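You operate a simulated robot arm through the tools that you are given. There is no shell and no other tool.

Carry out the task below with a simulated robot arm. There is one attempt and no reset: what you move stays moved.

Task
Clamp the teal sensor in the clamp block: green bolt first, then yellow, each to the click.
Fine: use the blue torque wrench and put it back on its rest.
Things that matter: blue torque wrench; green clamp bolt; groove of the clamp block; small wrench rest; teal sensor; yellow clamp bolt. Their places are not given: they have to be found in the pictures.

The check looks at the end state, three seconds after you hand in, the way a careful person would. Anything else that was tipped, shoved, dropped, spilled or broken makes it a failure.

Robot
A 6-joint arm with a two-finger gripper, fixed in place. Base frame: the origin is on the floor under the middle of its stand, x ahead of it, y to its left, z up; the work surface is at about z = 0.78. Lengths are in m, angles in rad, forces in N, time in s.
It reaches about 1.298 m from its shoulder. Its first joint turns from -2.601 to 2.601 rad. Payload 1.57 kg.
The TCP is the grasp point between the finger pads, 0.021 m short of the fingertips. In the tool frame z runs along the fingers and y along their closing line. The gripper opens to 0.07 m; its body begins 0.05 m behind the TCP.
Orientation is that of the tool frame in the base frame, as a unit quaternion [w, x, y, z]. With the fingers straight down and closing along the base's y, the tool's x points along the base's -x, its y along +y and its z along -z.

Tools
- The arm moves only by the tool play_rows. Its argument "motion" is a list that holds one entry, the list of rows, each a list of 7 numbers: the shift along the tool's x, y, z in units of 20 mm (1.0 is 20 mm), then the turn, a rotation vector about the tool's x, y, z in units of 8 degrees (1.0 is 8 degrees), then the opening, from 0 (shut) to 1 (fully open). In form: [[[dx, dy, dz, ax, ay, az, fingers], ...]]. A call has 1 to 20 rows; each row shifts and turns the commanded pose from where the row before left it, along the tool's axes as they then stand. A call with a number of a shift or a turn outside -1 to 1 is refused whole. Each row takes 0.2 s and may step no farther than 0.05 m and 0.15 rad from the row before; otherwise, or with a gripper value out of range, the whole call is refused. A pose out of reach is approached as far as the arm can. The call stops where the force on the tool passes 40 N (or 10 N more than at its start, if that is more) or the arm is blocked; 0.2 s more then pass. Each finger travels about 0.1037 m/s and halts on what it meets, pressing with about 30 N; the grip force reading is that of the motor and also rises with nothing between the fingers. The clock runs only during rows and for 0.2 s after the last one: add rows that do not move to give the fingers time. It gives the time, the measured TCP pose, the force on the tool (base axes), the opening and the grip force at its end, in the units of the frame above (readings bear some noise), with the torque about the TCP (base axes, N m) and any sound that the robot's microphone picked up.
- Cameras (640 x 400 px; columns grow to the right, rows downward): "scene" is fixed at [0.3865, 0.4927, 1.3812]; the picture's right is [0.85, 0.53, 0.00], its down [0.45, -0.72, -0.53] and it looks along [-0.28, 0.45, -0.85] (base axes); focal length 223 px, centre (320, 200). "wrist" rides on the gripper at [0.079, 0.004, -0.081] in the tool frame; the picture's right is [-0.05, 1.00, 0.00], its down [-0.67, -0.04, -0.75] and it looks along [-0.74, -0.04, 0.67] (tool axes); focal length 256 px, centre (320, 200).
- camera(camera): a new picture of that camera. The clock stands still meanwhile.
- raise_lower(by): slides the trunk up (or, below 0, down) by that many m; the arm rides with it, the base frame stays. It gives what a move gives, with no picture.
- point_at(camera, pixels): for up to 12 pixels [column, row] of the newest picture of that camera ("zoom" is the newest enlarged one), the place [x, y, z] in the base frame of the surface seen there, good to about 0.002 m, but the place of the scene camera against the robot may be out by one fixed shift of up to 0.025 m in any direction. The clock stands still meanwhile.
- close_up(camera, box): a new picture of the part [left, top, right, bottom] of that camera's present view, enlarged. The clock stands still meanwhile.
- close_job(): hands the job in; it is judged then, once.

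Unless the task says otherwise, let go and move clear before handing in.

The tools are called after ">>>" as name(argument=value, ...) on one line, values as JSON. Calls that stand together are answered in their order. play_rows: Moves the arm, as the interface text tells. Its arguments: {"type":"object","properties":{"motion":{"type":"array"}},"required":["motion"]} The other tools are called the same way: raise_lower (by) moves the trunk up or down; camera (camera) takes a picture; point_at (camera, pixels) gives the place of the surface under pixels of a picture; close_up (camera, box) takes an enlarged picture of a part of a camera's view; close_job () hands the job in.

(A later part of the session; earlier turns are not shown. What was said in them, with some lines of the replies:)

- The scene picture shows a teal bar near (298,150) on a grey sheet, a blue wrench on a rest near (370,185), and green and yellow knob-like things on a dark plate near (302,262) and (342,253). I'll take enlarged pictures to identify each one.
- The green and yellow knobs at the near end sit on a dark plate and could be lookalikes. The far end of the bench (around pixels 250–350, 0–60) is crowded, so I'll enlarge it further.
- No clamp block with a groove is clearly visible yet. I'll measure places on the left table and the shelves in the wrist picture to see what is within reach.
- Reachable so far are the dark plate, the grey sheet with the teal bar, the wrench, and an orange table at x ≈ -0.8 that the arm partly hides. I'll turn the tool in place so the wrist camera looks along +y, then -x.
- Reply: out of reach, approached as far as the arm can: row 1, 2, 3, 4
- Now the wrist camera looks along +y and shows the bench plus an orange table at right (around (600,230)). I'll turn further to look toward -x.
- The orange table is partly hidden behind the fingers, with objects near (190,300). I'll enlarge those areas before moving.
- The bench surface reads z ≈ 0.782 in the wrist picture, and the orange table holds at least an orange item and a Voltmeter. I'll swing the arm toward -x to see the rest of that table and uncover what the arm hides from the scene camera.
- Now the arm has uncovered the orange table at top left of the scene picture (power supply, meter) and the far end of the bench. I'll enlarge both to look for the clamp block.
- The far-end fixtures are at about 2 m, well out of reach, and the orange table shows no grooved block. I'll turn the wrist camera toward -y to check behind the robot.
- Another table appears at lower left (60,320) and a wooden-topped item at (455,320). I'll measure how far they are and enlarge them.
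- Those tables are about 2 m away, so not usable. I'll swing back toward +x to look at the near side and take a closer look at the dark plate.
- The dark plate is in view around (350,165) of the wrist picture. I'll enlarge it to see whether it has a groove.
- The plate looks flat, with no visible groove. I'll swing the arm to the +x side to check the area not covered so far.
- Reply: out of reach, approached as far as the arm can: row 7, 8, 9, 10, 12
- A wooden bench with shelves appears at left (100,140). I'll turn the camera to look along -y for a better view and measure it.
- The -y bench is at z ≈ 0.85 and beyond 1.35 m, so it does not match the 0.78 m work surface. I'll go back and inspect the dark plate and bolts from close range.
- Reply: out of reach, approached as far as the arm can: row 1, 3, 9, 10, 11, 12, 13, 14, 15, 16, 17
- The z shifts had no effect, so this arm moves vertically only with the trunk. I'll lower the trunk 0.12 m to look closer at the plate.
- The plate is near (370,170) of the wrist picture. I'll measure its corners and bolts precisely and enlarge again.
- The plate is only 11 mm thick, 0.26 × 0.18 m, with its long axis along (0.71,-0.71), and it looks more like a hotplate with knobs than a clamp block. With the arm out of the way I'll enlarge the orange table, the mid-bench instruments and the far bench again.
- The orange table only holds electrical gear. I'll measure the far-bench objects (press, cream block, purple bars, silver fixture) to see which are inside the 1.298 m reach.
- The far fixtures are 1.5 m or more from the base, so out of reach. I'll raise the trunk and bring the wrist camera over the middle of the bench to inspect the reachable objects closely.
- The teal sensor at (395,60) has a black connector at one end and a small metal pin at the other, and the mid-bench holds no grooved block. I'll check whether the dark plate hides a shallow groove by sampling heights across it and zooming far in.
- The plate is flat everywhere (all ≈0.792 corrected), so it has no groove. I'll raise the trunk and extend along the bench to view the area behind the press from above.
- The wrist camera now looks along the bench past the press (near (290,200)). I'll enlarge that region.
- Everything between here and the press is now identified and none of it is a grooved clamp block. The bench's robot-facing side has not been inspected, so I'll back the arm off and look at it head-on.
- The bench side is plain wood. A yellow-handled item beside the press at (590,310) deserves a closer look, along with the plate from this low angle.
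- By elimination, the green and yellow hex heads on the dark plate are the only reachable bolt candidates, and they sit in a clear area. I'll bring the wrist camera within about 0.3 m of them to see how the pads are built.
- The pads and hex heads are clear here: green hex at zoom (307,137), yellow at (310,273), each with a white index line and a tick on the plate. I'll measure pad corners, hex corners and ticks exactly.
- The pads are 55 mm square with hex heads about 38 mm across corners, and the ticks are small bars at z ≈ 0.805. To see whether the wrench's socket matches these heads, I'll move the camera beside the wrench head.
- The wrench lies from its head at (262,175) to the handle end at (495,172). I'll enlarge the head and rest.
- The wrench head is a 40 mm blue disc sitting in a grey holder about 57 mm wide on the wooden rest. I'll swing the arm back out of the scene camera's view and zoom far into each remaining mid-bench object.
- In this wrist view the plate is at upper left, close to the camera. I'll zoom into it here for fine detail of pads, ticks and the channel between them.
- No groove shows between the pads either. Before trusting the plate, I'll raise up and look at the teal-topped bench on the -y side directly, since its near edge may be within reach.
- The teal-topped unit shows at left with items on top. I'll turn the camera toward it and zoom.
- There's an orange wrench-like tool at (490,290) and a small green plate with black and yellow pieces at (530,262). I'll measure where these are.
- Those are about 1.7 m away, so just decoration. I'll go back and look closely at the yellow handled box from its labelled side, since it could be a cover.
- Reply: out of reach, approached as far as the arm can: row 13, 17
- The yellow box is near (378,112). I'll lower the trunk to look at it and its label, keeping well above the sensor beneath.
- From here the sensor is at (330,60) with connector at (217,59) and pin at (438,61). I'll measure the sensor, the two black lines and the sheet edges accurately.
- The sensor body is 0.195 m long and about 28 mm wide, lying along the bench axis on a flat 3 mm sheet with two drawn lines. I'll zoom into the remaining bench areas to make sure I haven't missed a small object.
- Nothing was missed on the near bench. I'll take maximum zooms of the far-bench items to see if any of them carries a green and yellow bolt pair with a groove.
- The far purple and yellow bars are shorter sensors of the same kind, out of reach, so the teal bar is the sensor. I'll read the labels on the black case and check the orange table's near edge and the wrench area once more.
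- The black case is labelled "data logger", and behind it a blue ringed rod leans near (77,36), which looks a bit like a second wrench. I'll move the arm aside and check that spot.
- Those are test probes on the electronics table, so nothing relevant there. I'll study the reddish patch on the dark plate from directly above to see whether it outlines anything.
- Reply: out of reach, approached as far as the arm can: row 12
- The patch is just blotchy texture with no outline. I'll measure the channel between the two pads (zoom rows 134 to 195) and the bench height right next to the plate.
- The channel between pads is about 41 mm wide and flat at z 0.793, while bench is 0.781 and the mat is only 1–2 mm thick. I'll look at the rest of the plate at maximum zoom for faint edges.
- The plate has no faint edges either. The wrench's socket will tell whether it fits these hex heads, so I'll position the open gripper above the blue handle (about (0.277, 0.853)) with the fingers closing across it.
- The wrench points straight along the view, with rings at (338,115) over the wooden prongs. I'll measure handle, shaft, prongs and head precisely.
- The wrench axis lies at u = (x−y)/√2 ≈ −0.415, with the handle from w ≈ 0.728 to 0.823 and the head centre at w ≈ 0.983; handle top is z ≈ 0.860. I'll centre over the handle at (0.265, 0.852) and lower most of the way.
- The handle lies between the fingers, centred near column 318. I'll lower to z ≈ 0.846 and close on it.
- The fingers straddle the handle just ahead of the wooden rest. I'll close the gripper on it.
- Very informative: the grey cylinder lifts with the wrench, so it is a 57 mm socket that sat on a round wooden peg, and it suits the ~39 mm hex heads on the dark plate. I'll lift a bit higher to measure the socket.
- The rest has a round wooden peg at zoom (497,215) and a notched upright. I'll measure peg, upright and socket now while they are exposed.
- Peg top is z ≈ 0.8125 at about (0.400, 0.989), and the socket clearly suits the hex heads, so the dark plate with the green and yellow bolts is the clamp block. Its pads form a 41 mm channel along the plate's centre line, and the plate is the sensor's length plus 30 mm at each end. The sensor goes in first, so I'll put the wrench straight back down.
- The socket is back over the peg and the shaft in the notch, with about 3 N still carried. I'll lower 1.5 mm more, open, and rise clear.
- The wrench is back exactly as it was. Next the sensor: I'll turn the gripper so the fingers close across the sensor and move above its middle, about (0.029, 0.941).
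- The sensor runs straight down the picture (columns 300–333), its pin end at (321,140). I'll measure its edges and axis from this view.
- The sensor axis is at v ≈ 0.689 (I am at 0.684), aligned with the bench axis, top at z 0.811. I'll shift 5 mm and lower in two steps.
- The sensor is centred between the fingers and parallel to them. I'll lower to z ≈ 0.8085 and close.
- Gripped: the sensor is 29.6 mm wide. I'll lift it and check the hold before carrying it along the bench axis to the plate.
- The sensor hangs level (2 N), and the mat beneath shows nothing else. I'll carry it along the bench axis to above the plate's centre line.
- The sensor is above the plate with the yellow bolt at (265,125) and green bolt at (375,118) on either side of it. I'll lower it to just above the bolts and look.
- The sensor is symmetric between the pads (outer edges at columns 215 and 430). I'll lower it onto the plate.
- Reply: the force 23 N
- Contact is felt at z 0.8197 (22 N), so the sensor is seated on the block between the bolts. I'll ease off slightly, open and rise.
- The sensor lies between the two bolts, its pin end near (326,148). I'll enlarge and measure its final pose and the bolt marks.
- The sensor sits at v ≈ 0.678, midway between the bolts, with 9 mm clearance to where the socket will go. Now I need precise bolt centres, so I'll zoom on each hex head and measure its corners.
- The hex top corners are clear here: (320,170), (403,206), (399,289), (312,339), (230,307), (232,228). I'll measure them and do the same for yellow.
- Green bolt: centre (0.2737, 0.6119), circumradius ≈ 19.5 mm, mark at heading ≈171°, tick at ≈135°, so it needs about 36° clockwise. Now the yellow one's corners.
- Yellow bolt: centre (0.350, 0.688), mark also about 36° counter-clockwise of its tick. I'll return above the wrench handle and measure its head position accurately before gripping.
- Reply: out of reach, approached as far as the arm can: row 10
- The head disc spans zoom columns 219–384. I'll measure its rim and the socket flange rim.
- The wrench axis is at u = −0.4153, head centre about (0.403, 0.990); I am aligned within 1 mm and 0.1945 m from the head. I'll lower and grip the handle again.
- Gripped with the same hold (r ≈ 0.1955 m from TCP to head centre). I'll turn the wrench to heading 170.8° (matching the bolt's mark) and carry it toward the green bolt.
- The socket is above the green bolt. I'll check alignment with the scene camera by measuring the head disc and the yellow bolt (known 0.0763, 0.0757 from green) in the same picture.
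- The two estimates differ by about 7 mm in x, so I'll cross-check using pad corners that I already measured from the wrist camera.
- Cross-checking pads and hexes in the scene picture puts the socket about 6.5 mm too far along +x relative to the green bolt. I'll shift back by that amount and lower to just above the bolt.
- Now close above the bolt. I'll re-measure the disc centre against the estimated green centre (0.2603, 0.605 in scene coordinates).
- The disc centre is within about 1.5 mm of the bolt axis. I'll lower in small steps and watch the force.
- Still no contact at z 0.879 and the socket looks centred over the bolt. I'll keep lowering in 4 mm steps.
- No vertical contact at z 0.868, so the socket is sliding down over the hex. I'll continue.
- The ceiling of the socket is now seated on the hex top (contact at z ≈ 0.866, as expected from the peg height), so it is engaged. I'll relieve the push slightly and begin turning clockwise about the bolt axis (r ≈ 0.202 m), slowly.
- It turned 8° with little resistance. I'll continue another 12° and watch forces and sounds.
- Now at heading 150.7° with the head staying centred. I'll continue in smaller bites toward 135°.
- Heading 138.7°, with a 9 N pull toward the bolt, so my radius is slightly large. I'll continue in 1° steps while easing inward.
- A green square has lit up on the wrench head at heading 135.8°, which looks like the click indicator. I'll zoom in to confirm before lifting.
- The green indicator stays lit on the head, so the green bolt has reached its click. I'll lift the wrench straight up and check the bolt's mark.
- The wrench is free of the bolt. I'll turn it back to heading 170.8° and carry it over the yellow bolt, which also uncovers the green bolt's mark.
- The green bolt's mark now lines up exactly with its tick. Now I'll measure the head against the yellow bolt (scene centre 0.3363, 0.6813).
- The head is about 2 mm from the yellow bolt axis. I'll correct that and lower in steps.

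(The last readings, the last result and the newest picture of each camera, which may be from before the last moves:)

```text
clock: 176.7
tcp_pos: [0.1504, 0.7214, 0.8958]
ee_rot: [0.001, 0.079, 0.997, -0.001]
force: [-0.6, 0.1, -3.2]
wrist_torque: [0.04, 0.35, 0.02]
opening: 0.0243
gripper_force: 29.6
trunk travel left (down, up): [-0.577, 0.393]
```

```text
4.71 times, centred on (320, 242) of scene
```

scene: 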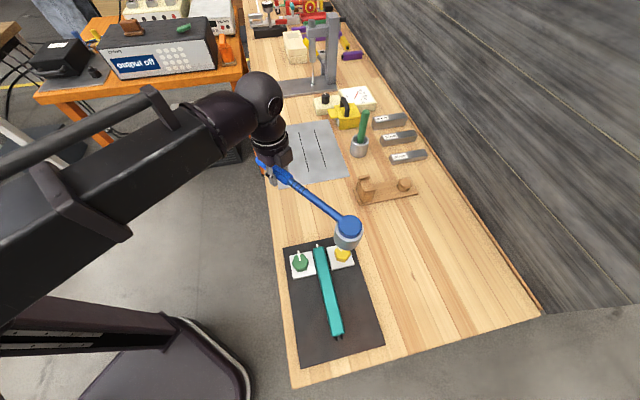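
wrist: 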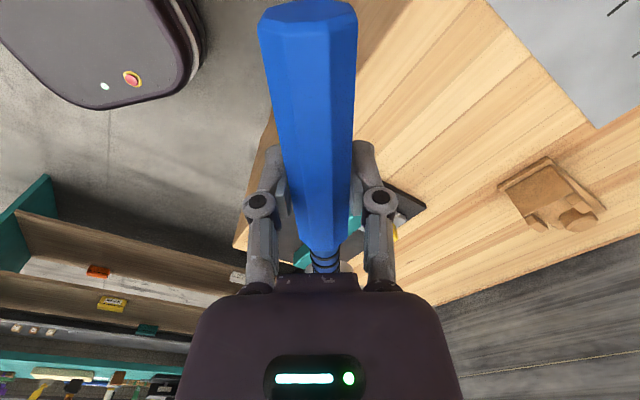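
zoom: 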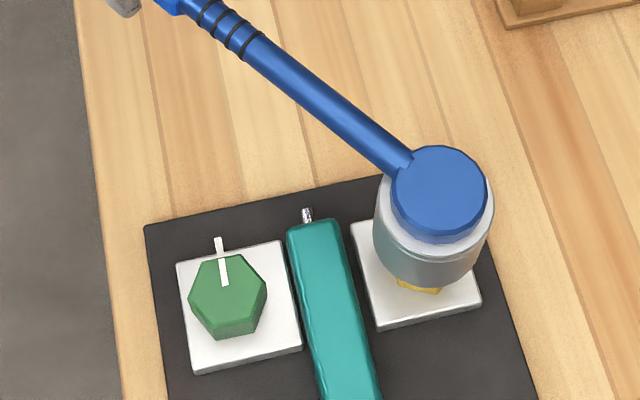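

>>> point_at(camera="zoom", pixels=[[395, 191], [484, 190], [441, 150], [439, 232], [412, 160], [470, 160], [468, 222], [411, 222]])

>>> raise_lower(by=-0.01)

```text
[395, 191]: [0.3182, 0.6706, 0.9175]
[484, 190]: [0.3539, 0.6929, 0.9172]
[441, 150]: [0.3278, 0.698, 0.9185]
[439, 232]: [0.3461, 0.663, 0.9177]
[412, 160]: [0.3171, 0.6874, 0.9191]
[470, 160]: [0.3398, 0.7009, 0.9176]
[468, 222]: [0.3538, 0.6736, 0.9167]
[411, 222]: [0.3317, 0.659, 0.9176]
```

```text
clock: 177.3
tcp_pos: [0.1497, 0.7209, 0.8857]
ee_rot: [0.0, 0.079, 0.997, 0.0]
force: [0.4, -0.2, -3.8]
wrist_torque: [0.04, 0.33, 0.01]
opening: 0.0241
gripper_force: 29.8
trunk travel left (down, up): [-0.567, 0.403]
```

The head is now within 1 mm of the yellow bolt axis. I'll continue down.

>>> raise_lower(by=-0.007)

>>> raise_lower(by=-0.006)

>>> raise_lower(by=-0.004)

>>> raise_lower(by=-0.003)

```text
clock: 177.9
tcp_pos: [0.1492, 0.7225, 0.8791]
ee_rot: [-0.001, 0.079, 0.997, -0.001]
force: [0.6, -0.5, -3.2]
wrist_torque: [0.05, 0.34, 0.0]
opening: 0.0244
gripper_force: 30.0
trunk travel left (down, up): [-0.56, 0.41]
```

```text
clock: 178.4
tcp_pos: [0.1499, 0.7211, 0.8732]
ee_rot: [0.0, 0.08, 0.997, 0.0]
force: [-0.4, -0.5, -3.4]
wrist_torque: [0.08, 0.37, -0.01]
opening: 0.0242
gripper_force: 29.8
trunk travel left (down, up): [-0.554, 0.416]
```

```text
clock: 178.9
tcp_pos: [0.1488, 0.7214, 0.8689]
ee_rot: [0.0, 0.079, 0.997, -0.001]
force: [0.4, -0.1, -3.9]
wrist_torque: [0.07, 0.38, 0.01]
opening: 0.0241
gripper_force: 29.8
trunk travel left (down, up): [-0.55, 0.42]
```

```text
clock: 179.5
tcp_pos: [0.1496, 0.7207, 0.8653]
ee_rot: [0.0, 0.08, 0.997, 0.0]
force: [-0.4, 0.8, -3.7]
wrist_torque: [0.08, 0.34, -0.01]
opening: 0.0241
gripper_force: 30.1
trunk travel left (down, up): [-0.547, 0.423]
```

>>> raise_lower(by=-0.002)

>>> raise_lower(by=-0.002)

>>> close_up(camera="scene", box=[270, 200, 370, 285])

```text
clock: 180.0
tcp_pos: [0.1488, 0.7212, 0.8657]
ee_rot: [0.0, 0.079, 0.997, 0.0]
force: [-0.6, 1.7, 10.3]
wrist_torque: [-0.14, -0.69, 0.18]
opening: 0.0242
gripper_force: 29.7
trunk travel left (down, up): [-0.545, 0.425]
```

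```text
clock: 180.5
tcp_pos: [0.1495, 0.7207, 0.8634]
ee_rot: [0.0, 0.079, 0.997, 0.001]
force: [-0.4, 0.6, 21.8]
wrist_torque: [0.01, 0.11, 0.13]
opening: 0.024
gripper_force: 29.8
trunk travel left (down, up): [-0.543, 0.427]
```

```text
4.71 times, centred on (320, 242) of scene
```

zoom: 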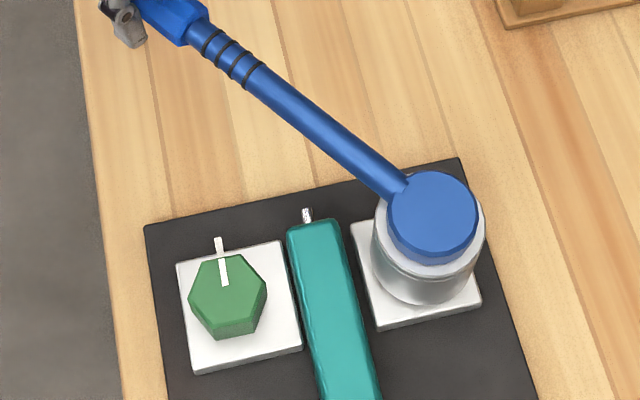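

Seated on the yellow bolt at the same trunk height as before. I'll ease off and turn clockwise the same way, stopping to check for the indicator.

>>> raise_lower(by=0.002)

>>> play_rows(motion=[[[-0.006, 0.35, 0, 0, 0, 0.25, 0], [-0.006, 0.35, 0, 0, 0, 0.25, 0], [-0.006, 0.35, 0, 0, 0, 0.25, 0], [-0.006, 0.35, 0, 0, 0, 0.25, 0], [-0.006, 0.35, 0, 0, 0, 0.25, 0], [-0.006, 0.35, 0, 0, 0, 0.25, 0], [-0.006, 0.35, 0, 0, 0, 0.25, 0], [-0.006, 0.35, 0, 0, 0, 0.25, 0]]])

>>> play_rows(motion=[[[-0.006, 0.35, 0, 0, 0, 0.25, 0], [-0.006, 0.35, 0, 0, 0, 0.25, 0], [-0.006, 0.35, 0, 0, 0, 0.25, 0], [-0.006, 0.35, 0, 0, 0, 0.25, 0], [-0.006, 0.35, 0, 0, 0, 0.25, 0], [-0.006, 0.35, 0, 0, 0, 0.25, 0]]])

>>> close_up(camera="scene", box=[270, 200, 370, 285])

```text
clock: 181.0
tcp_pos: [0.1495, 0.7215, 0.8638]
ee_rot: [0.001, 0.079, 0.997, 0.001]
force: [-0.9, -0.5, 2.4]
wrist_torque: [0.12, 0.86, -0.07]
opening: 0.024
gripper_force: 30.1
trunk travel left (down, up): [-0.545, 0.425]
```

```text
clock: 182.8
tcp_pos: [0.1673, 0.7742, 0.8636]
ee_rot: [0.0, 0.218, 0.976, 0.001]
force: [-1.4, 0.8, 0.8]
wrist_torque: [-0.05, -0.14, -0.11]
opening: 0.0241
gripper_force: 30.2
trunk travel left (down, up): [-0.545, 0.425]
```

```text
clock: 184.2
tcp_pos: [0.1874, 0.8113, 0.8637]
ee_rot: [0.0, 0.319, 0.948, 0.001]
force: [-1.5, 3.5, 3.2]
wrist_torque: [-0.29, -0.39, 0.37]
opening: 0.024
gripper_force: 29.7
trunk travel left (down, up): [-0.545, 0.425]
```

```text
4.71 times, centred on (320, 242) of scene
```

zoom: 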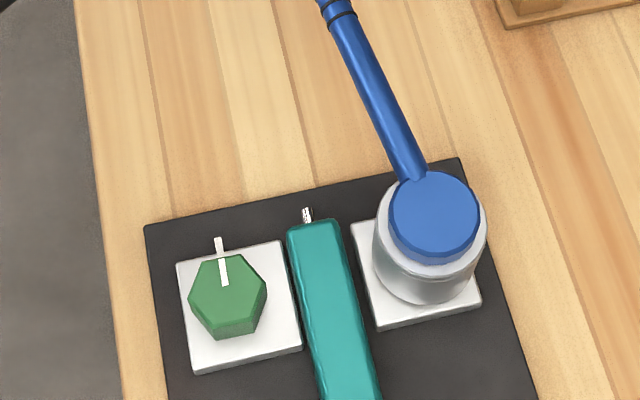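

At heading 142.8° with no indicator yet. I'll continue in 1° steps.

>>> play_rows(motion=[[[-0.002, 0.175, 0, 0, 0, 0.125, 0], [-0.002, 0.175, 0, 0, 0, 0.125, 0], [-0.002, 0.175, 0, 0, 0, 0.125, 0], [-0.002, 0.175, 0, 0, 0, 0.125, 0]]])

>>> close_up(camera="scene", box=[270, 200, 370, 285])

>>> play_rows(motion=[[[-0.002, 0.175, 0, 0, 0, 0.125, 0], [-0.002, 0.175, 0, 0, 0, 0.125, 0]]])

>>> close_up(camera="scene", box=[270, 200, 370, 285])

```text
clock: 185.2
tcp_pos: [0.1965, 0.8193, 0.8646]
ee_rot: [0.0, 0.351, 0.936, 0.001]
force: [-6.5, 7.5, 3.4]
wrist_torque: [0.04, 0.01, 0.33]
opening: 0.024
gripper_force: 30.0
trunk travel left (down, up): [-0.545, 0.425]
```

```text
4.71 times, centred on (320, 242) of scene
```

zoom: 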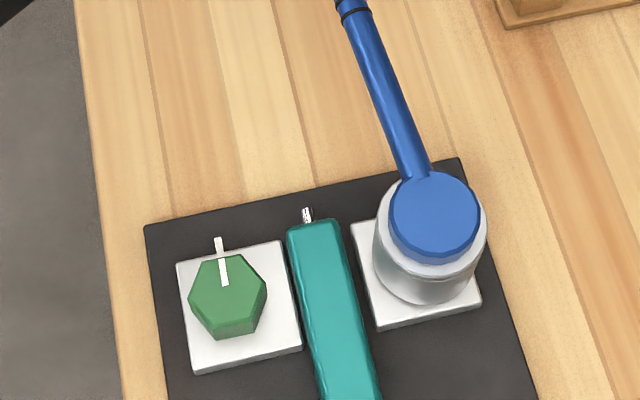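

```text
clock: 185.8
tcp_pos: [0.1997, 0.8262, 0.864]
ee_rot: [0.0, 0.368, 0.93, 0.002]
force: [-2.2, 3.4, 1.2]
wrist_torque: [0.3, 0.34, 0.23]
opening: 0.0241
gripper_force: 30.3
trunk travel left (down, up): [-0.545, 0.425]
```

```text
4.71 times, centred on (320, 242) of scene
```

zoom: 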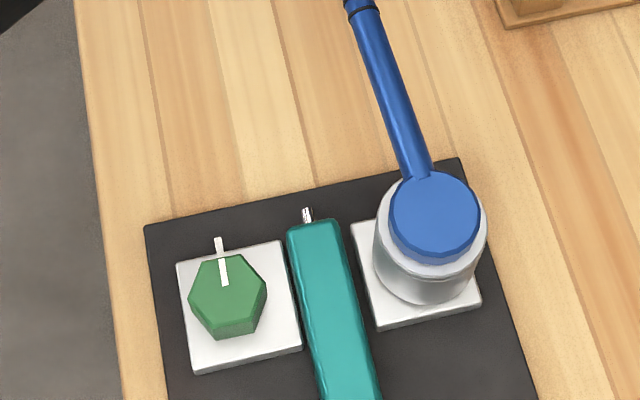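

Heading 136.8°, indicator not lit yet. One more degree at a time.

>>> play_rows(motion=[[[-0.002, 0.175, 0, 0, 0, 0.125, 0]]])

>>> close_up(camera="scene", box=[270, 200, 370, 285])

>>> play_rows(motion=[[[-0.002, 0.175, 0, 0, 0, 0.125, 0]]])

>>> close_up(camera="scene", box=[270, 200, 370, 285])

```text
clock: 186.2
tcp_pos: [0.2032, 0.8292, 0.865]
ee_rot: [0.0, 0.375, 0.927, 0.0]
force: [-2.4, 2.4, 0.9]
wrist_torque: [0.14, 0.15, 0.03]
opening: 0.024
gripper_force: 29.9
trunk travel left (down, up): [-0.545, 0.425]
```

```text
4.71 times, centred on (320, 242) of scene
```

zoom: 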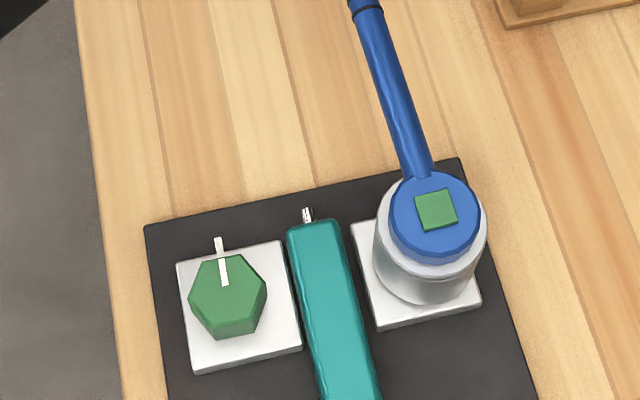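

```text
clock: 186.6
tcp_pos: [0.2054, 0.8316, 0.8637]
ee_rot: [0.0, 0.384, 0.923, 0.0]
force: [-2.0, 4.6, 2.5]
wrist_torque: [-0.13, -0.15, 0.28]
opening: 0.0241
gripper_force: 30.3
trunk travel left (down, up): [-0.545, 0.425]
```

```text
4.71 times, centred on (320, 242) of scene
```

zoom: 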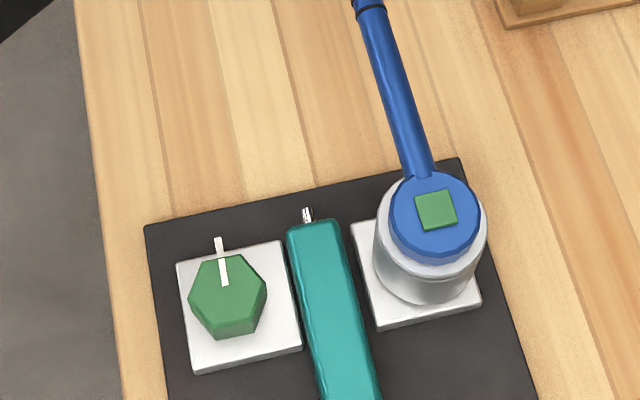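

The indicator is green for the yellow bolt too, and it stays lit. I'll stop turning and lift the wrench straight up.

>>> raise_lower(by=0.008)

>>> raise_lower(by=0.03)

>>> raise_lower(by=0.07)

>>> camera(camera="scene")

>>> close_up(camera="scene", box=[270, 190, 380, 290])

```text
clock: 187.2
tcp_pos: [0.2066, 0.8306, 0.8714]
ee_rot: [-0.001, 0.385, 0.923, 0.001]
force: [0.3, 1.0, -4.1]
wrist_torque: [0.23, 0.25, -0.01]
opening: 0.0241
gripper_force: 29.8
trunk travel left (down, up): [-0.553, 0.417]
```

```text
clock: 187.9
tcp_pos: [0.2052, 0.8313, 0.9015]
ee_rot: [0.001, 0.384, 0.923, -0.001]
force: [-0.1, -0.3, -3.7]
wrist_torque: [0.26, 0.19, 0.03]
opening: 0.0244
gripper_force: 30.3
trunk travel left (down, up): [-0.583, 0.387]
```

```text
clock: 189.0
tcp_pos: [0.2058, 0.8324, 0.9717]
ee_rot: [0.0, 0.383, 0.924, 0.0]
force: [-0.5, -0.1, -2.3]
wrist_torque: [0.25, 0.21, 0.02]
opening: 0.0241
gripper_force: 30.2
trunk travel left (down, up): [-0.653, 0.317]
```

```text
taken
```

scene: 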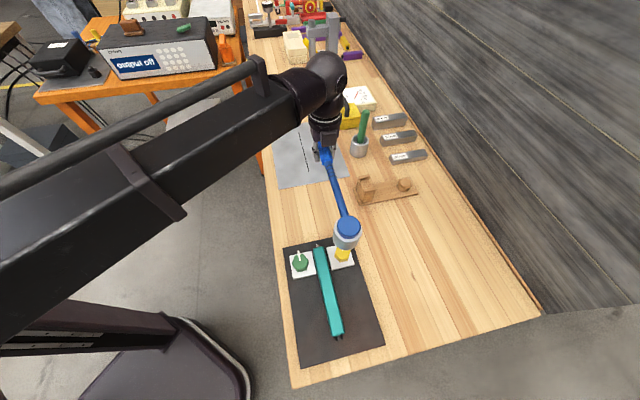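

```text
4.00 times, centred on (325, 240) of scene
```

zoom: 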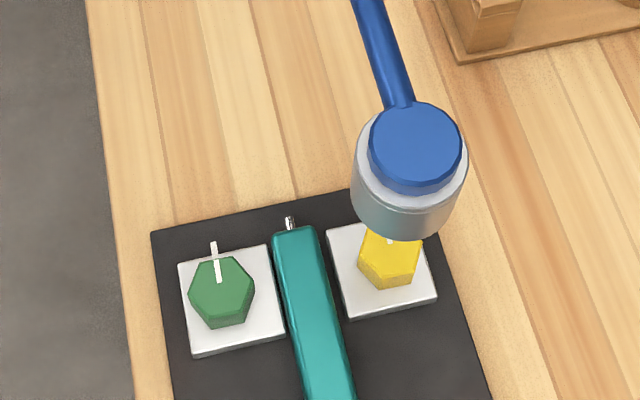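

The yellow bolt's mark appears aligned as well. Now I'll turn the wrench back to heading 225° and move it above the rest at the exact grip pose I picked it from, (0.2635, 0.8519).

>>> play_rows(motion=[[[0, 0, 0, 0, 0, -0.9375, 0], [0, 0, 0, 0, 0, -0.9375, 0], [0, 0, 0, 0, 0, -0.9375, 0], [0, 0, 0, 0, 0, -0.9375, 0], [0, 0, 0, 0, 0, -0.9375, 0], [0, 0, 0, 0, 0, -0.9375, 0], [0, 0, 0, 0, 0, -0.9375, 0], [0, 0, 0, 0, 0, -0.9375, 0], [0, 0, 0, 0, 0, -0.9375, 0], [0, 0, 0, 0, 0, -0.9375, 0], [0, 0, 0, 0, 0, -0.9375, 0], [0, 0, 0, 0, 0, -0.9375, 0]]])

>>> play_rows(motion=[[[-0.91, -0.45, 0, 0, 0, 0, 0], [-0.91, -0.45, 0, 0, 0, 0, 0], [-0.91, -0.45, 0, 0, 0, 0, 0], [0, 0, 0, 0, 0, 0, 0]]])

>>> camera(camera="scene")

>>> close_up(camera="scene", box=[310, 130, 430, 220])

>>> close_up(camera="scene", box=[270, 225, 370, 345])

```text
clock: 191.6
tcp_pos: [0.2065, 0.8317, 0.9718]
ee_rot: [0.0, -0.383, 0.924, 0.0]
force: [0.1, 0.5, -3.4]
wrist_torque: [-0.26, 0.24, 0.02]
opening: 0.0242
gripper_force: 29.8
trunk travel left (down, up): [-0.653, 0.317]
```

```text
clock: 192.6
tcp_pos: [0.2628, 0.8513, 0.9716]
ee_rot: [-0.001, -0.381, 0.925, 0.0]
force: [0.4, -1.1, -3.3]
wrist_torque: [-0.24, 0.25, 0.0]
opening: 0.0243
gripper_force: 29.9
trunk travel left (down, up): [-0.653, 0.317]
```

```text
taken
```

scene: 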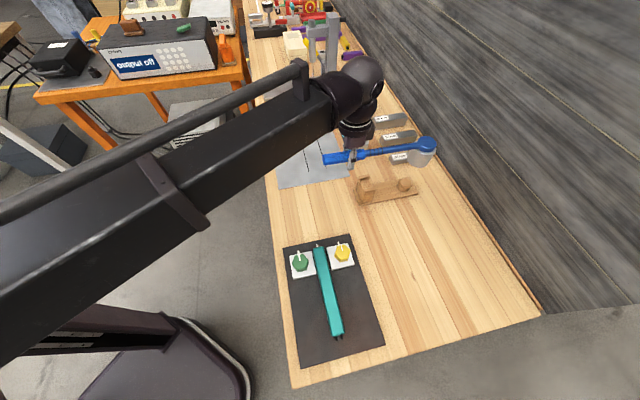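

```text
4.44 times, centred on (370, 175) of scene
```

zoom: 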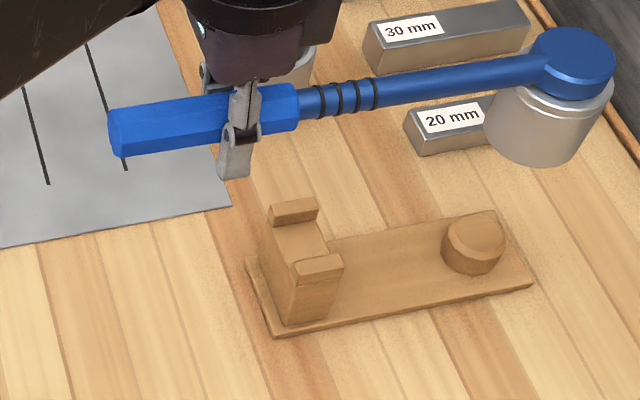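

```text
3.33 times, centred on (320, 285) of scene
```

zoom: 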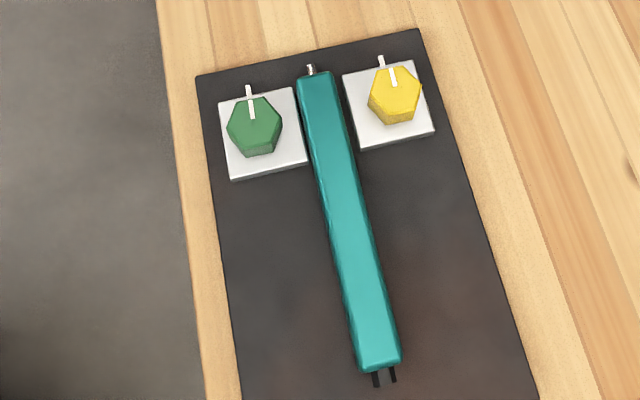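

Both bolt marks now line up with their ticks. At the sensor's lower end I notice two small dark prongs near zoom (385,377); I'll look at those closely.

>>> close_up(camera="scene", box=[322, 318, 356, 346])

>>> close_up(camera="scene", box=[300, 235, 340, 270])

>>> close_up(camera="scene", box=[265, 115, 355, 195])

```text
14.29 times, centred on (339, 332) of scene
```

zoom: 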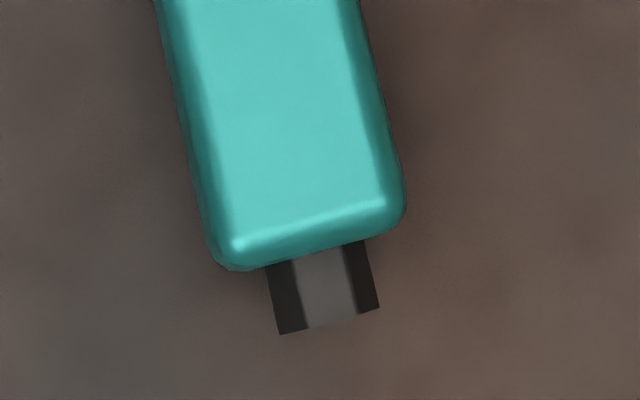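

```text
11.43 times, centred on (320, 252) of scene
```

zoom: 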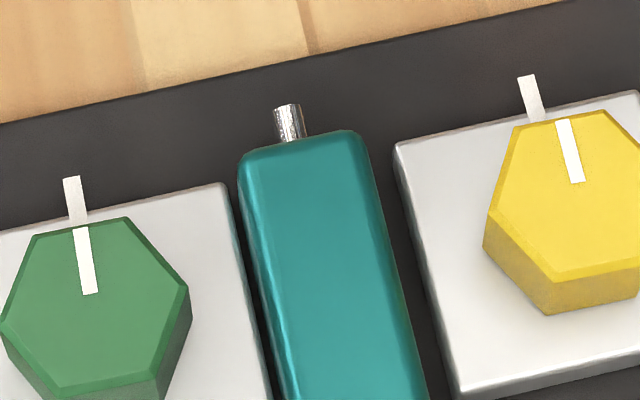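

```text
5.00 times, centred on (310, 155) of scene
```

zoom: 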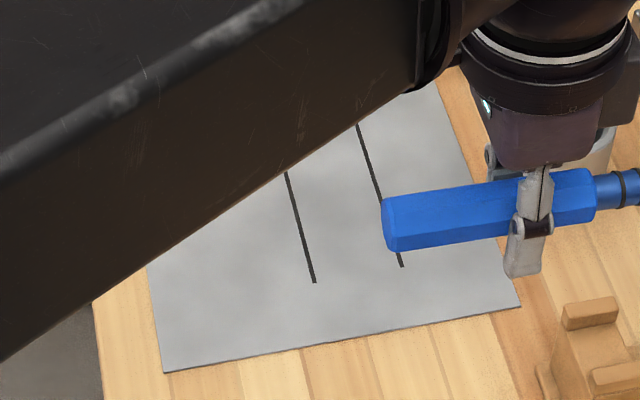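

Those "prongs" are just the black connector seen end-on, and the sensor sits neatly between the pads. Now I'll verify the socket is above the peg before lowering the wrench.

>>> close_up(camera="scene", box=[370, 125, 430, 205])

```text
5.00 times, centred on (400, 165) of scene
```

zoom: 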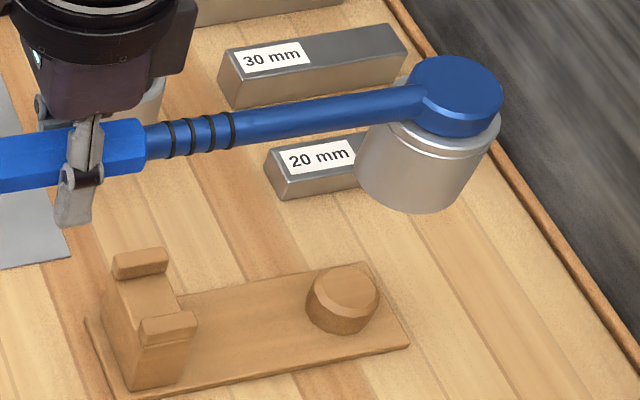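

>>> point_at(camera="zoom", pixels=[[412, 85], [498, 98], [457, 60], [445, 118], [480, 67], [425, 110], [455, 90]])

>>> point_at(camera="zoom", pixels=[[314, 290], [374, 292], [345, 270], [340, 312], [325, 275], [365, 305], [345, 290], [155, 330], [140, 262], [147, 295], [190, 135], [75, 150]])

```text
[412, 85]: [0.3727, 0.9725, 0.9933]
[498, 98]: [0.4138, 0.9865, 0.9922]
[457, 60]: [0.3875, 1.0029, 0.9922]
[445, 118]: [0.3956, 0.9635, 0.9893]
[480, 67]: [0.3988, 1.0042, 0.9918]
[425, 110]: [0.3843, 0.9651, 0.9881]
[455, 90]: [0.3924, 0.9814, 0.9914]
```

```text
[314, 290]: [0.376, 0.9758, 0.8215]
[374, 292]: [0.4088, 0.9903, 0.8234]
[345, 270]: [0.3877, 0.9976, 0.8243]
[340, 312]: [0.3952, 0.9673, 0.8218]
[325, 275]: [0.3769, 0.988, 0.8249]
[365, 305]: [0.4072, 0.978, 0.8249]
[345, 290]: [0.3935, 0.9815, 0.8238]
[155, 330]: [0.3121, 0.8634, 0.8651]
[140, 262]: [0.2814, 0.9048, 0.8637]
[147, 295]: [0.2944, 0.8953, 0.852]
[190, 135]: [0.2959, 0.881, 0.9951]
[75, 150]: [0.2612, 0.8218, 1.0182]
```

The head centre matches the peg centre within about 1 mm. I'll lower the wrench onto the rest in stages.

>>> raise_lower(by=-0.09)

>>> close_up(camera="scene", box=[310, 140, 430, 220])

>>> raise_lower(by=-0.025)

>>> raise_lower(by=-0.006)

>>> close_up(camera="scene", box=[310, 140, 430, 220])

```text
clock: 193.9
tcp_pos: [0.2637, 0.8502, 0.8808]
ee_rot: [0.0, -0.382, 0.924, -0.001]
force: [0.9, -1.2, -3.5]
wrist_torque: [-0.27, 0.26, 0.0]
opening: 0.0242
gripper_force: 29.6
trunk travel left (down, up): [-0.563, 0.407]
```

```text
5.00 times, centred on (370, 180) of scene
```

zoom: 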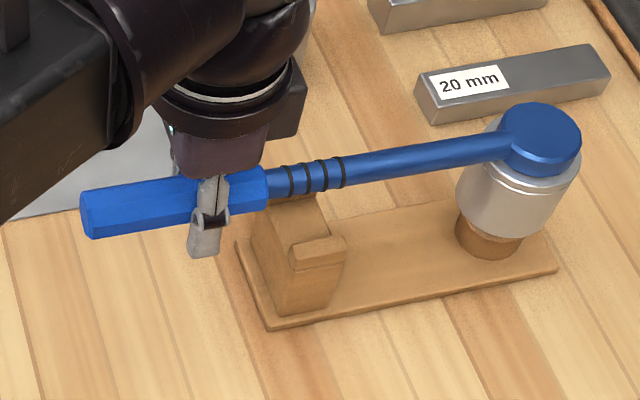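

```text
clock: 194.6
tcp_pos: [0.2628, 0.8497, 0.8556]
ee_rot: [0.0, -0.382, 0.924, 0.0]
force: [-0.2, 0.7, -3.4]
wrist_torque: [-0.2, 0.22, 0.02]
opening: 0.024
gripper_force: 30.3
trunk travel left (down, up): [-0.538, 0.432]
```

```text
clock: 195.1
tcp_pos: [0.263, 0.8504, 0.8503]
ee_rot: [0.0, -0.381, 0.925, 0.0]
force: [0.5, 0.3, -2.8]
wrist_torque: [-0.2, 0.22, 0.03]
opening: 0.024
gripper_force: 30.2
trunk travel left (down, up): [-0.532, 0.438]
```

```text
5.00 times, centred on (370, 180) of scene
```

zoom: 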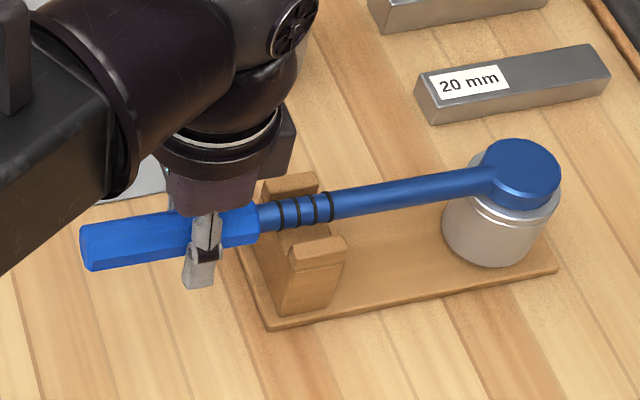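

The socket is over the peg and the shaft in the notch. I'll lower the last few millimetres until the weight is carried by the rest.

>>> raise_lower(by=-0.002)

>>> raise_lower(by=-0.002)

>>> raise_lower(by=-0.0015)

```text
clock: 195.7
tcp_pos: [0.2639, 0.8502, 0.8486]
ee_rot: [0.0, -0.382, 0.924, 0.0]
force: [1.4, 0.2, -3.1]
wrist_torque: [-0.23, 0.27, 0.02]
opening: 0.0239
gripper_force: 30.5
trunk travel left (down, up): [-0.53, 0.44]
```

```text
clock: 196.2
tcp_pos: [0.2637, 0.8505, 0.8469]
ee_rot: [0.001, -0.381, 0.924, 0.0]
force: [0.5, 0.3, -1.6]
wrist_torque: [0.06, -0.08, 0.03]
opening: 0.0244
gripper_force: 30.0
trunk travel left (down, up): [-0.528, 0.442]
```

```text
clock: 196.7
tcp_pos: [0.2638, 0.8501, 0.8453]
ee_rot: [0.001, -0.382, 0.924, 0.0]
force: [-0.3, 0.4, 0.4]
wrist_torque: [0.62, -0.58, 0.01]
opening: 0.0241
gripper_force: 29.8
trunk travel left (down, up): [-0.527, 0.443]
```

The wrench's weight is now on the rest (force ≈ 0). I'll open the fingers and rise.

>>> play_rows(motion=[[[0, 0, 0, 0, 0, 0, 0.38], [0, 0, 0, 0, 0, 0, 0.45], [0, 0, 0, 0, 0, 0, 0.6], [0, 0, 0, 0, 0, 0, 0.8], [0, 0, 0, 0, 0, 0, 1], [0, 0, 0, 0, 0, 0, 1]]])

>>> close_up(camera="scene", box=[310, 140, 430, 220])

>>> raise_lower(by=0.15)

>>> camera(camera="wrist")

>>> camera(camera="scene")

```text
clock: 198.1
tcp_pos: [0.2636, 0.8504, 0.8454]
ee_rot: [0.001, -0.381, 0.924, 0.001]
force: [0.2, 0.1, 0.3]
wrist_torque: [-0.02, -0.02, 0.02]
opening: 0.07
gripper_force: 0.1
trunk travel left (down, up): [-0.527, 0.443]
```

```text
5.00 times, centred on (370, 180) of scene
```

zoom: 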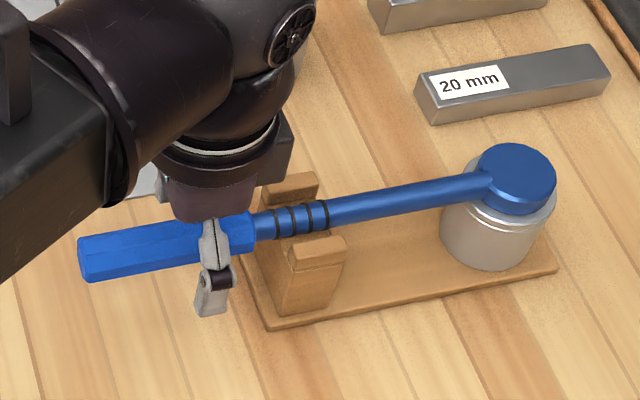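

```text
clock: 199.8
tcp_pos: [0.2624, 0.8495, 0.9959]
ee_rot: [0.001, -0.382, 0.924, 0.0]
force: [-0.2, -1.5, 0.0]
wrist_torque: [-0.02, 0.01, -0.02]
opening: 0.0699
gripper_force: 0.1
trunk travel left (down, up): [-0.677, 0.293]
```

```text
taken
```

wrist: 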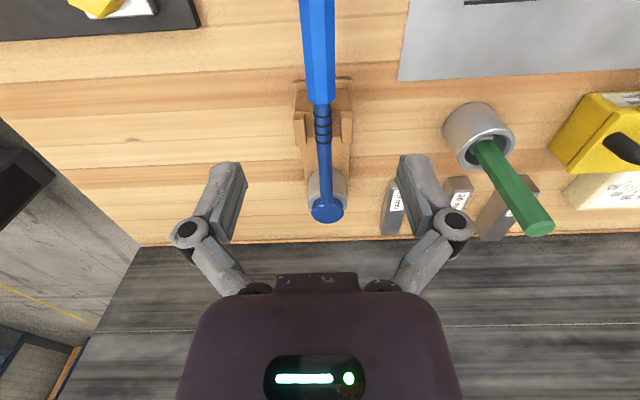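

```text
taken
```

scene: 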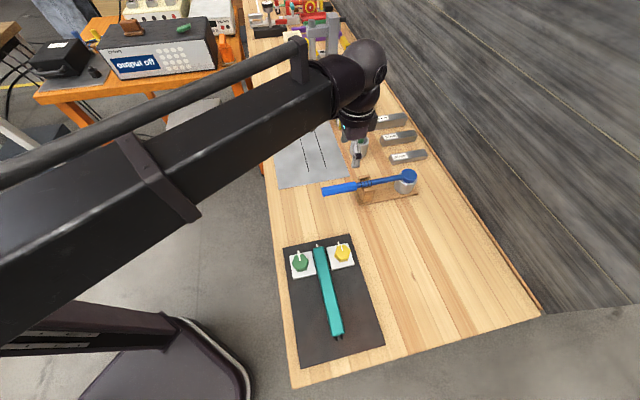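

The wrench is back on its rest and released. I'll raise and move the arm clear, then take final pictures of everything.

>>> raise_lower(by=0.15)

>>> play_rows(motion=[[[1, 0.6, 0, 0, 0, 0, 1], [1, 0.6, 0, 0, 0, 0, 1], [1, 0.6, 0, 0, 0, 0, 1], [1, 0.6, 0, 0, 0, 0, 1], [1, 0.6, 0, 0, 0, 0, 1], [1, 0.6, 0, 0, 0, 0, 1], [1, 0.6, 0, 0, 0, 0, 1], [1, 0.6, 0, 0, 0, 0, 1], [1, 0.6, 0, 0, 0, 0, 1], [1, 0.6, 0, 0, 0, 0, 1], [0.5, 1, 0, 0, 0, 0, 1], [0.5, 1, 0, 0, 0, 0, 1], [0.5, 1, 0, 0, 0, 0, 1], [0.5, 1, 0, 0, 0, 0, 1], [0.5, 1, 0, 0, 0, 0, 1]]])

>>> camera(camera="scene")

>>> close_up(camera="scene", box=[270, 225, 390, 375])

>>> close_up(camera="scene", box=[260, 90, 440, 215])

>>> camera(camera="wrist")

```text
clock: 201.6
tcp_pos: [0.2634, 0.8498, 1.1451]
ee_rot: [0.001, -0.381, 0.924, 0.0]
force: [-0.4, 0.2, 0.0]
wrist_torque: [-0.02, -0.02, -0.01]
opening: 0.07
gripper_force: 0.1
trunk travel left (down, up): [-0.827, 0.143]
```

```text
clock: 204.8
tcp_pos: [-0.0706, 0.8293, 1.1455]
ee_rot: [0.0, -0.382, 0.924, 0.001]
force: [0.2, 0.6, 0.6]
wrist_torque: [-0.03, -0.02, 0.0]
opening: 0.07
gripper_force: 0.0
trunk travel left (down, up): [-0.827, 0.143]
```

```text
taken
```

scene: 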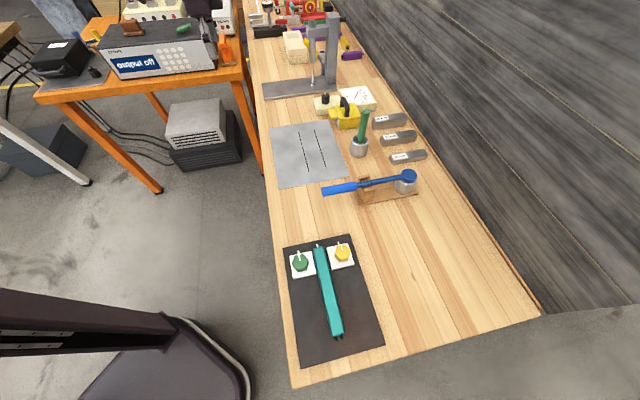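

```text
2.67 times, centred on (330, 300) of scene
```

zoom: 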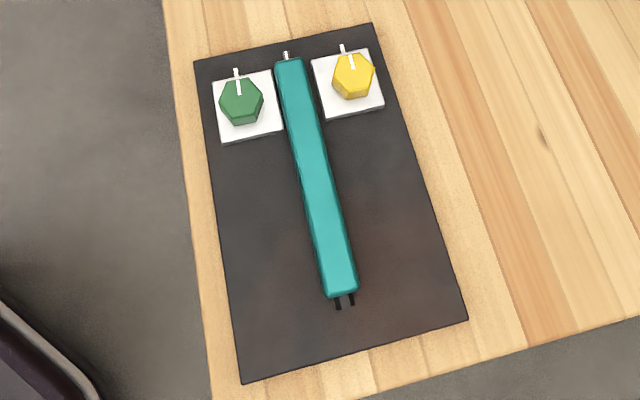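

```text
3.20 times, centred on (350, 152) of scene
```

zoom: 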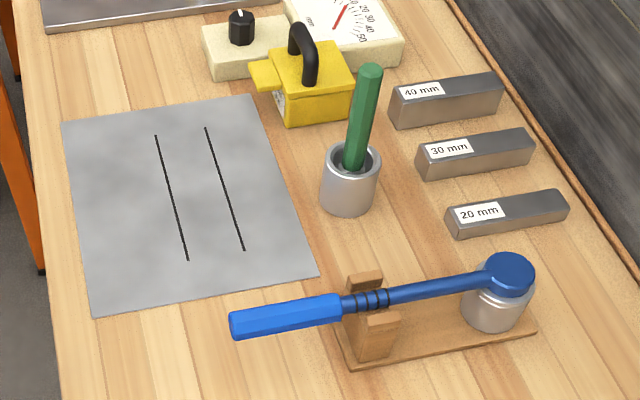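

```text
taken
```

wrist: 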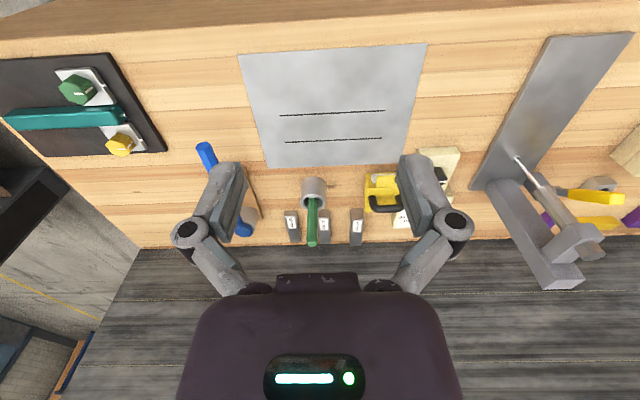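

Both bolts are at their ticks, the sensor lies between them, and the wrench is on its rest. As a last check on the two black lines on the grey sheet, I'll compare heights between and outside them to be sure that sheet isn't the grooved part.

>>> point_at(camera="wrist", pixels=[[330, 80], [330, 95], [330, 104], [330, 113], [330, 120], [330, 127], [330, 134], [330, 140], [330, 150], [330, 160], [330, 30], [220, 100]])

>>> point_at(camera="wrist", pixels=[[282, 115], [384, 111], [286, 142], [381, 138], [240, 56], [425, 45], [411, 162], [268, 165], [60, 118], [110, 112], [110, 130], [30, 120]])

>>> close_up(camera="wrist", box=[230, 40, 430, 170])

>>> close_up(camera="wrist", box=[0, 40, 180, 170])

```text
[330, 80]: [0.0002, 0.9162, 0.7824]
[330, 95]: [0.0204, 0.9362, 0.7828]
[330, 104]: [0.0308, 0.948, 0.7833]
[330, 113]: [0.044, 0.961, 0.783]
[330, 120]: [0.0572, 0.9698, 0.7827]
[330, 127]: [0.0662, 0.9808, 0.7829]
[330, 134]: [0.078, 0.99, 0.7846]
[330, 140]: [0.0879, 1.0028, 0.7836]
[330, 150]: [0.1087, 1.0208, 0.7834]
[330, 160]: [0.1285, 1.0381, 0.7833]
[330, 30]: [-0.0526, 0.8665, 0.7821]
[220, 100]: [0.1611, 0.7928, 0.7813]
```

```text
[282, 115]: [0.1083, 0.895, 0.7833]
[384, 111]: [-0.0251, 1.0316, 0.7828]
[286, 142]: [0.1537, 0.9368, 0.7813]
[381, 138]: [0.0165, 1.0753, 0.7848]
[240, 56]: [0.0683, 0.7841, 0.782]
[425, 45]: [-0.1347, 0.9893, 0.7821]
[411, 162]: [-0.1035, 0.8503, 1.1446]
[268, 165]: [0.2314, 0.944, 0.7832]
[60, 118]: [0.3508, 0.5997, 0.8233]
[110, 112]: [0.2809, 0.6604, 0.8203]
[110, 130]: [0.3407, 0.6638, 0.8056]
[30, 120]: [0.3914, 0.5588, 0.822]
```

```text
3.08 times, centred on (330, 105) of wrist
```

zoom: 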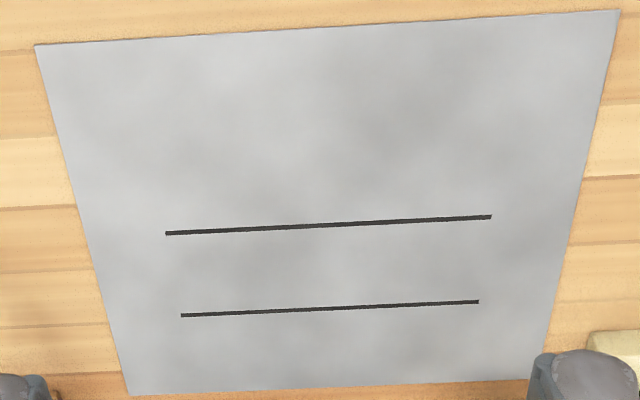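

```text
3.08 times, centred on (90, 105) of wrist
```

zoom: 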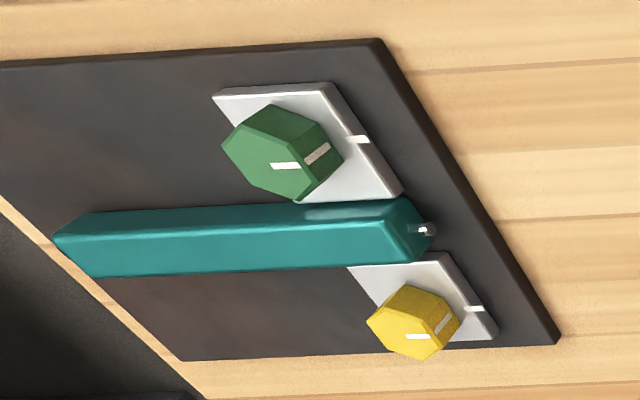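

The sheet is flat across and between its lines (0.783 everywhere), so it is just a marked mat and the bolted block is the right place. I'll measure where the sensor's ends actually lie on the block.

>>> point_at(camera="zoom", pixels=[[400, 203], [388, 260], [60, 240], [98, 272], [415, 240], [230, 240], [340, 215], [340, 262], [392, 192], [378, 45], [552, 340], [190, 352]])

>>> point_at(camera="scene", pixels=[[314, 249], [324, 246], [331, 336], [342, 333], [318, 247], [337, 334], [317, 244], [338, 338], [286, 249], [350, 237], [382, 344], [302, 364]])

```text
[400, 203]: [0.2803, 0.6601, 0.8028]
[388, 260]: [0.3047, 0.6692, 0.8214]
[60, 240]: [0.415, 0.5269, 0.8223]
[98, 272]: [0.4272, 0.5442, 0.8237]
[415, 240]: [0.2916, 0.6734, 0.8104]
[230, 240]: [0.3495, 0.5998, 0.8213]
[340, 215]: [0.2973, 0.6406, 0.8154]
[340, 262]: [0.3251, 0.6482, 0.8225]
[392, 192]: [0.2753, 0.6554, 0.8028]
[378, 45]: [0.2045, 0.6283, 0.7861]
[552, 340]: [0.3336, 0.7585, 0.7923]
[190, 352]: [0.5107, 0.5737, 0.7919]
```

```text
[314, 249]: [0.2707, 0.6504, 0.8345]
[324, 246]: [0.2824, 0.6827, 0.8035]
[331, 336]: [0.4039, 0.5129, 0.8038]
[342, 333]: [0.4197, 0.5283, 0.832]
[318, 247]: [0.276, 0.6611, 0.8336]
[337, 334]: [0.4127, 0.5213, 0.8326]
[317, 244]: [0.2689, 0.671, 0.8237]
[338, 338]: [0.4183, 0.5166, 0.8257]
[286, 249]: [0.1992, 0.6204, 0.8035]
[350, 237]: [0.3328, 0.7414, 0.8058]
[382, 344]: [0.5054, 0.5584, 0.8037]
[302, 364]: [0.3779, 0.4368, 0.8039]
```

Everything checks out:
- **Bolts:** both marks line up with their ticks.
- **Sensor:** it sits level in the channel between the bolts, roughly centred on the block.
- **Wrench:** it is on its peg and notch, released.
- **Arm:** it is clear, and nothing else has moved.

I'm handing the job in.

>>> close_job()

```text
The job is handed in.
```

I placed the teal sensor in the clamp block, tightened the green bolt and then the yellow, and put the blue torque wrench back on its rest. The job is handed in, but I haven't seen the verdict.

- **Bolts:** I turned each one until a green square lit on the wrench head, and both marks now line up with their ticks. The microphone reported no click sound, so I took the green square as the click. I went about 1° past the signal on the yellow bolt.
- **Groove:** this is the part I'm least sure of. I found no separate grooved block within reach. I took the dark plate carrying the two bolts as the clamp block, and the channel between its bolt pads as the groove. The channel is about 41 mm wide and the sensor about 30 mm. The sensor sits roughly centred along the plate, about 8 mm towards the bolts. I did not test whether it is held firmly.
- **Wrench:** its socket is on the peg and its shaft is in the notch, as I found it. I lifted it once early on to check that the socket fitted the bolts, then put it straight back.
- **Everything else:** nothing else appeared to have moved in the final pictures, and the arm was clear before I handed in.
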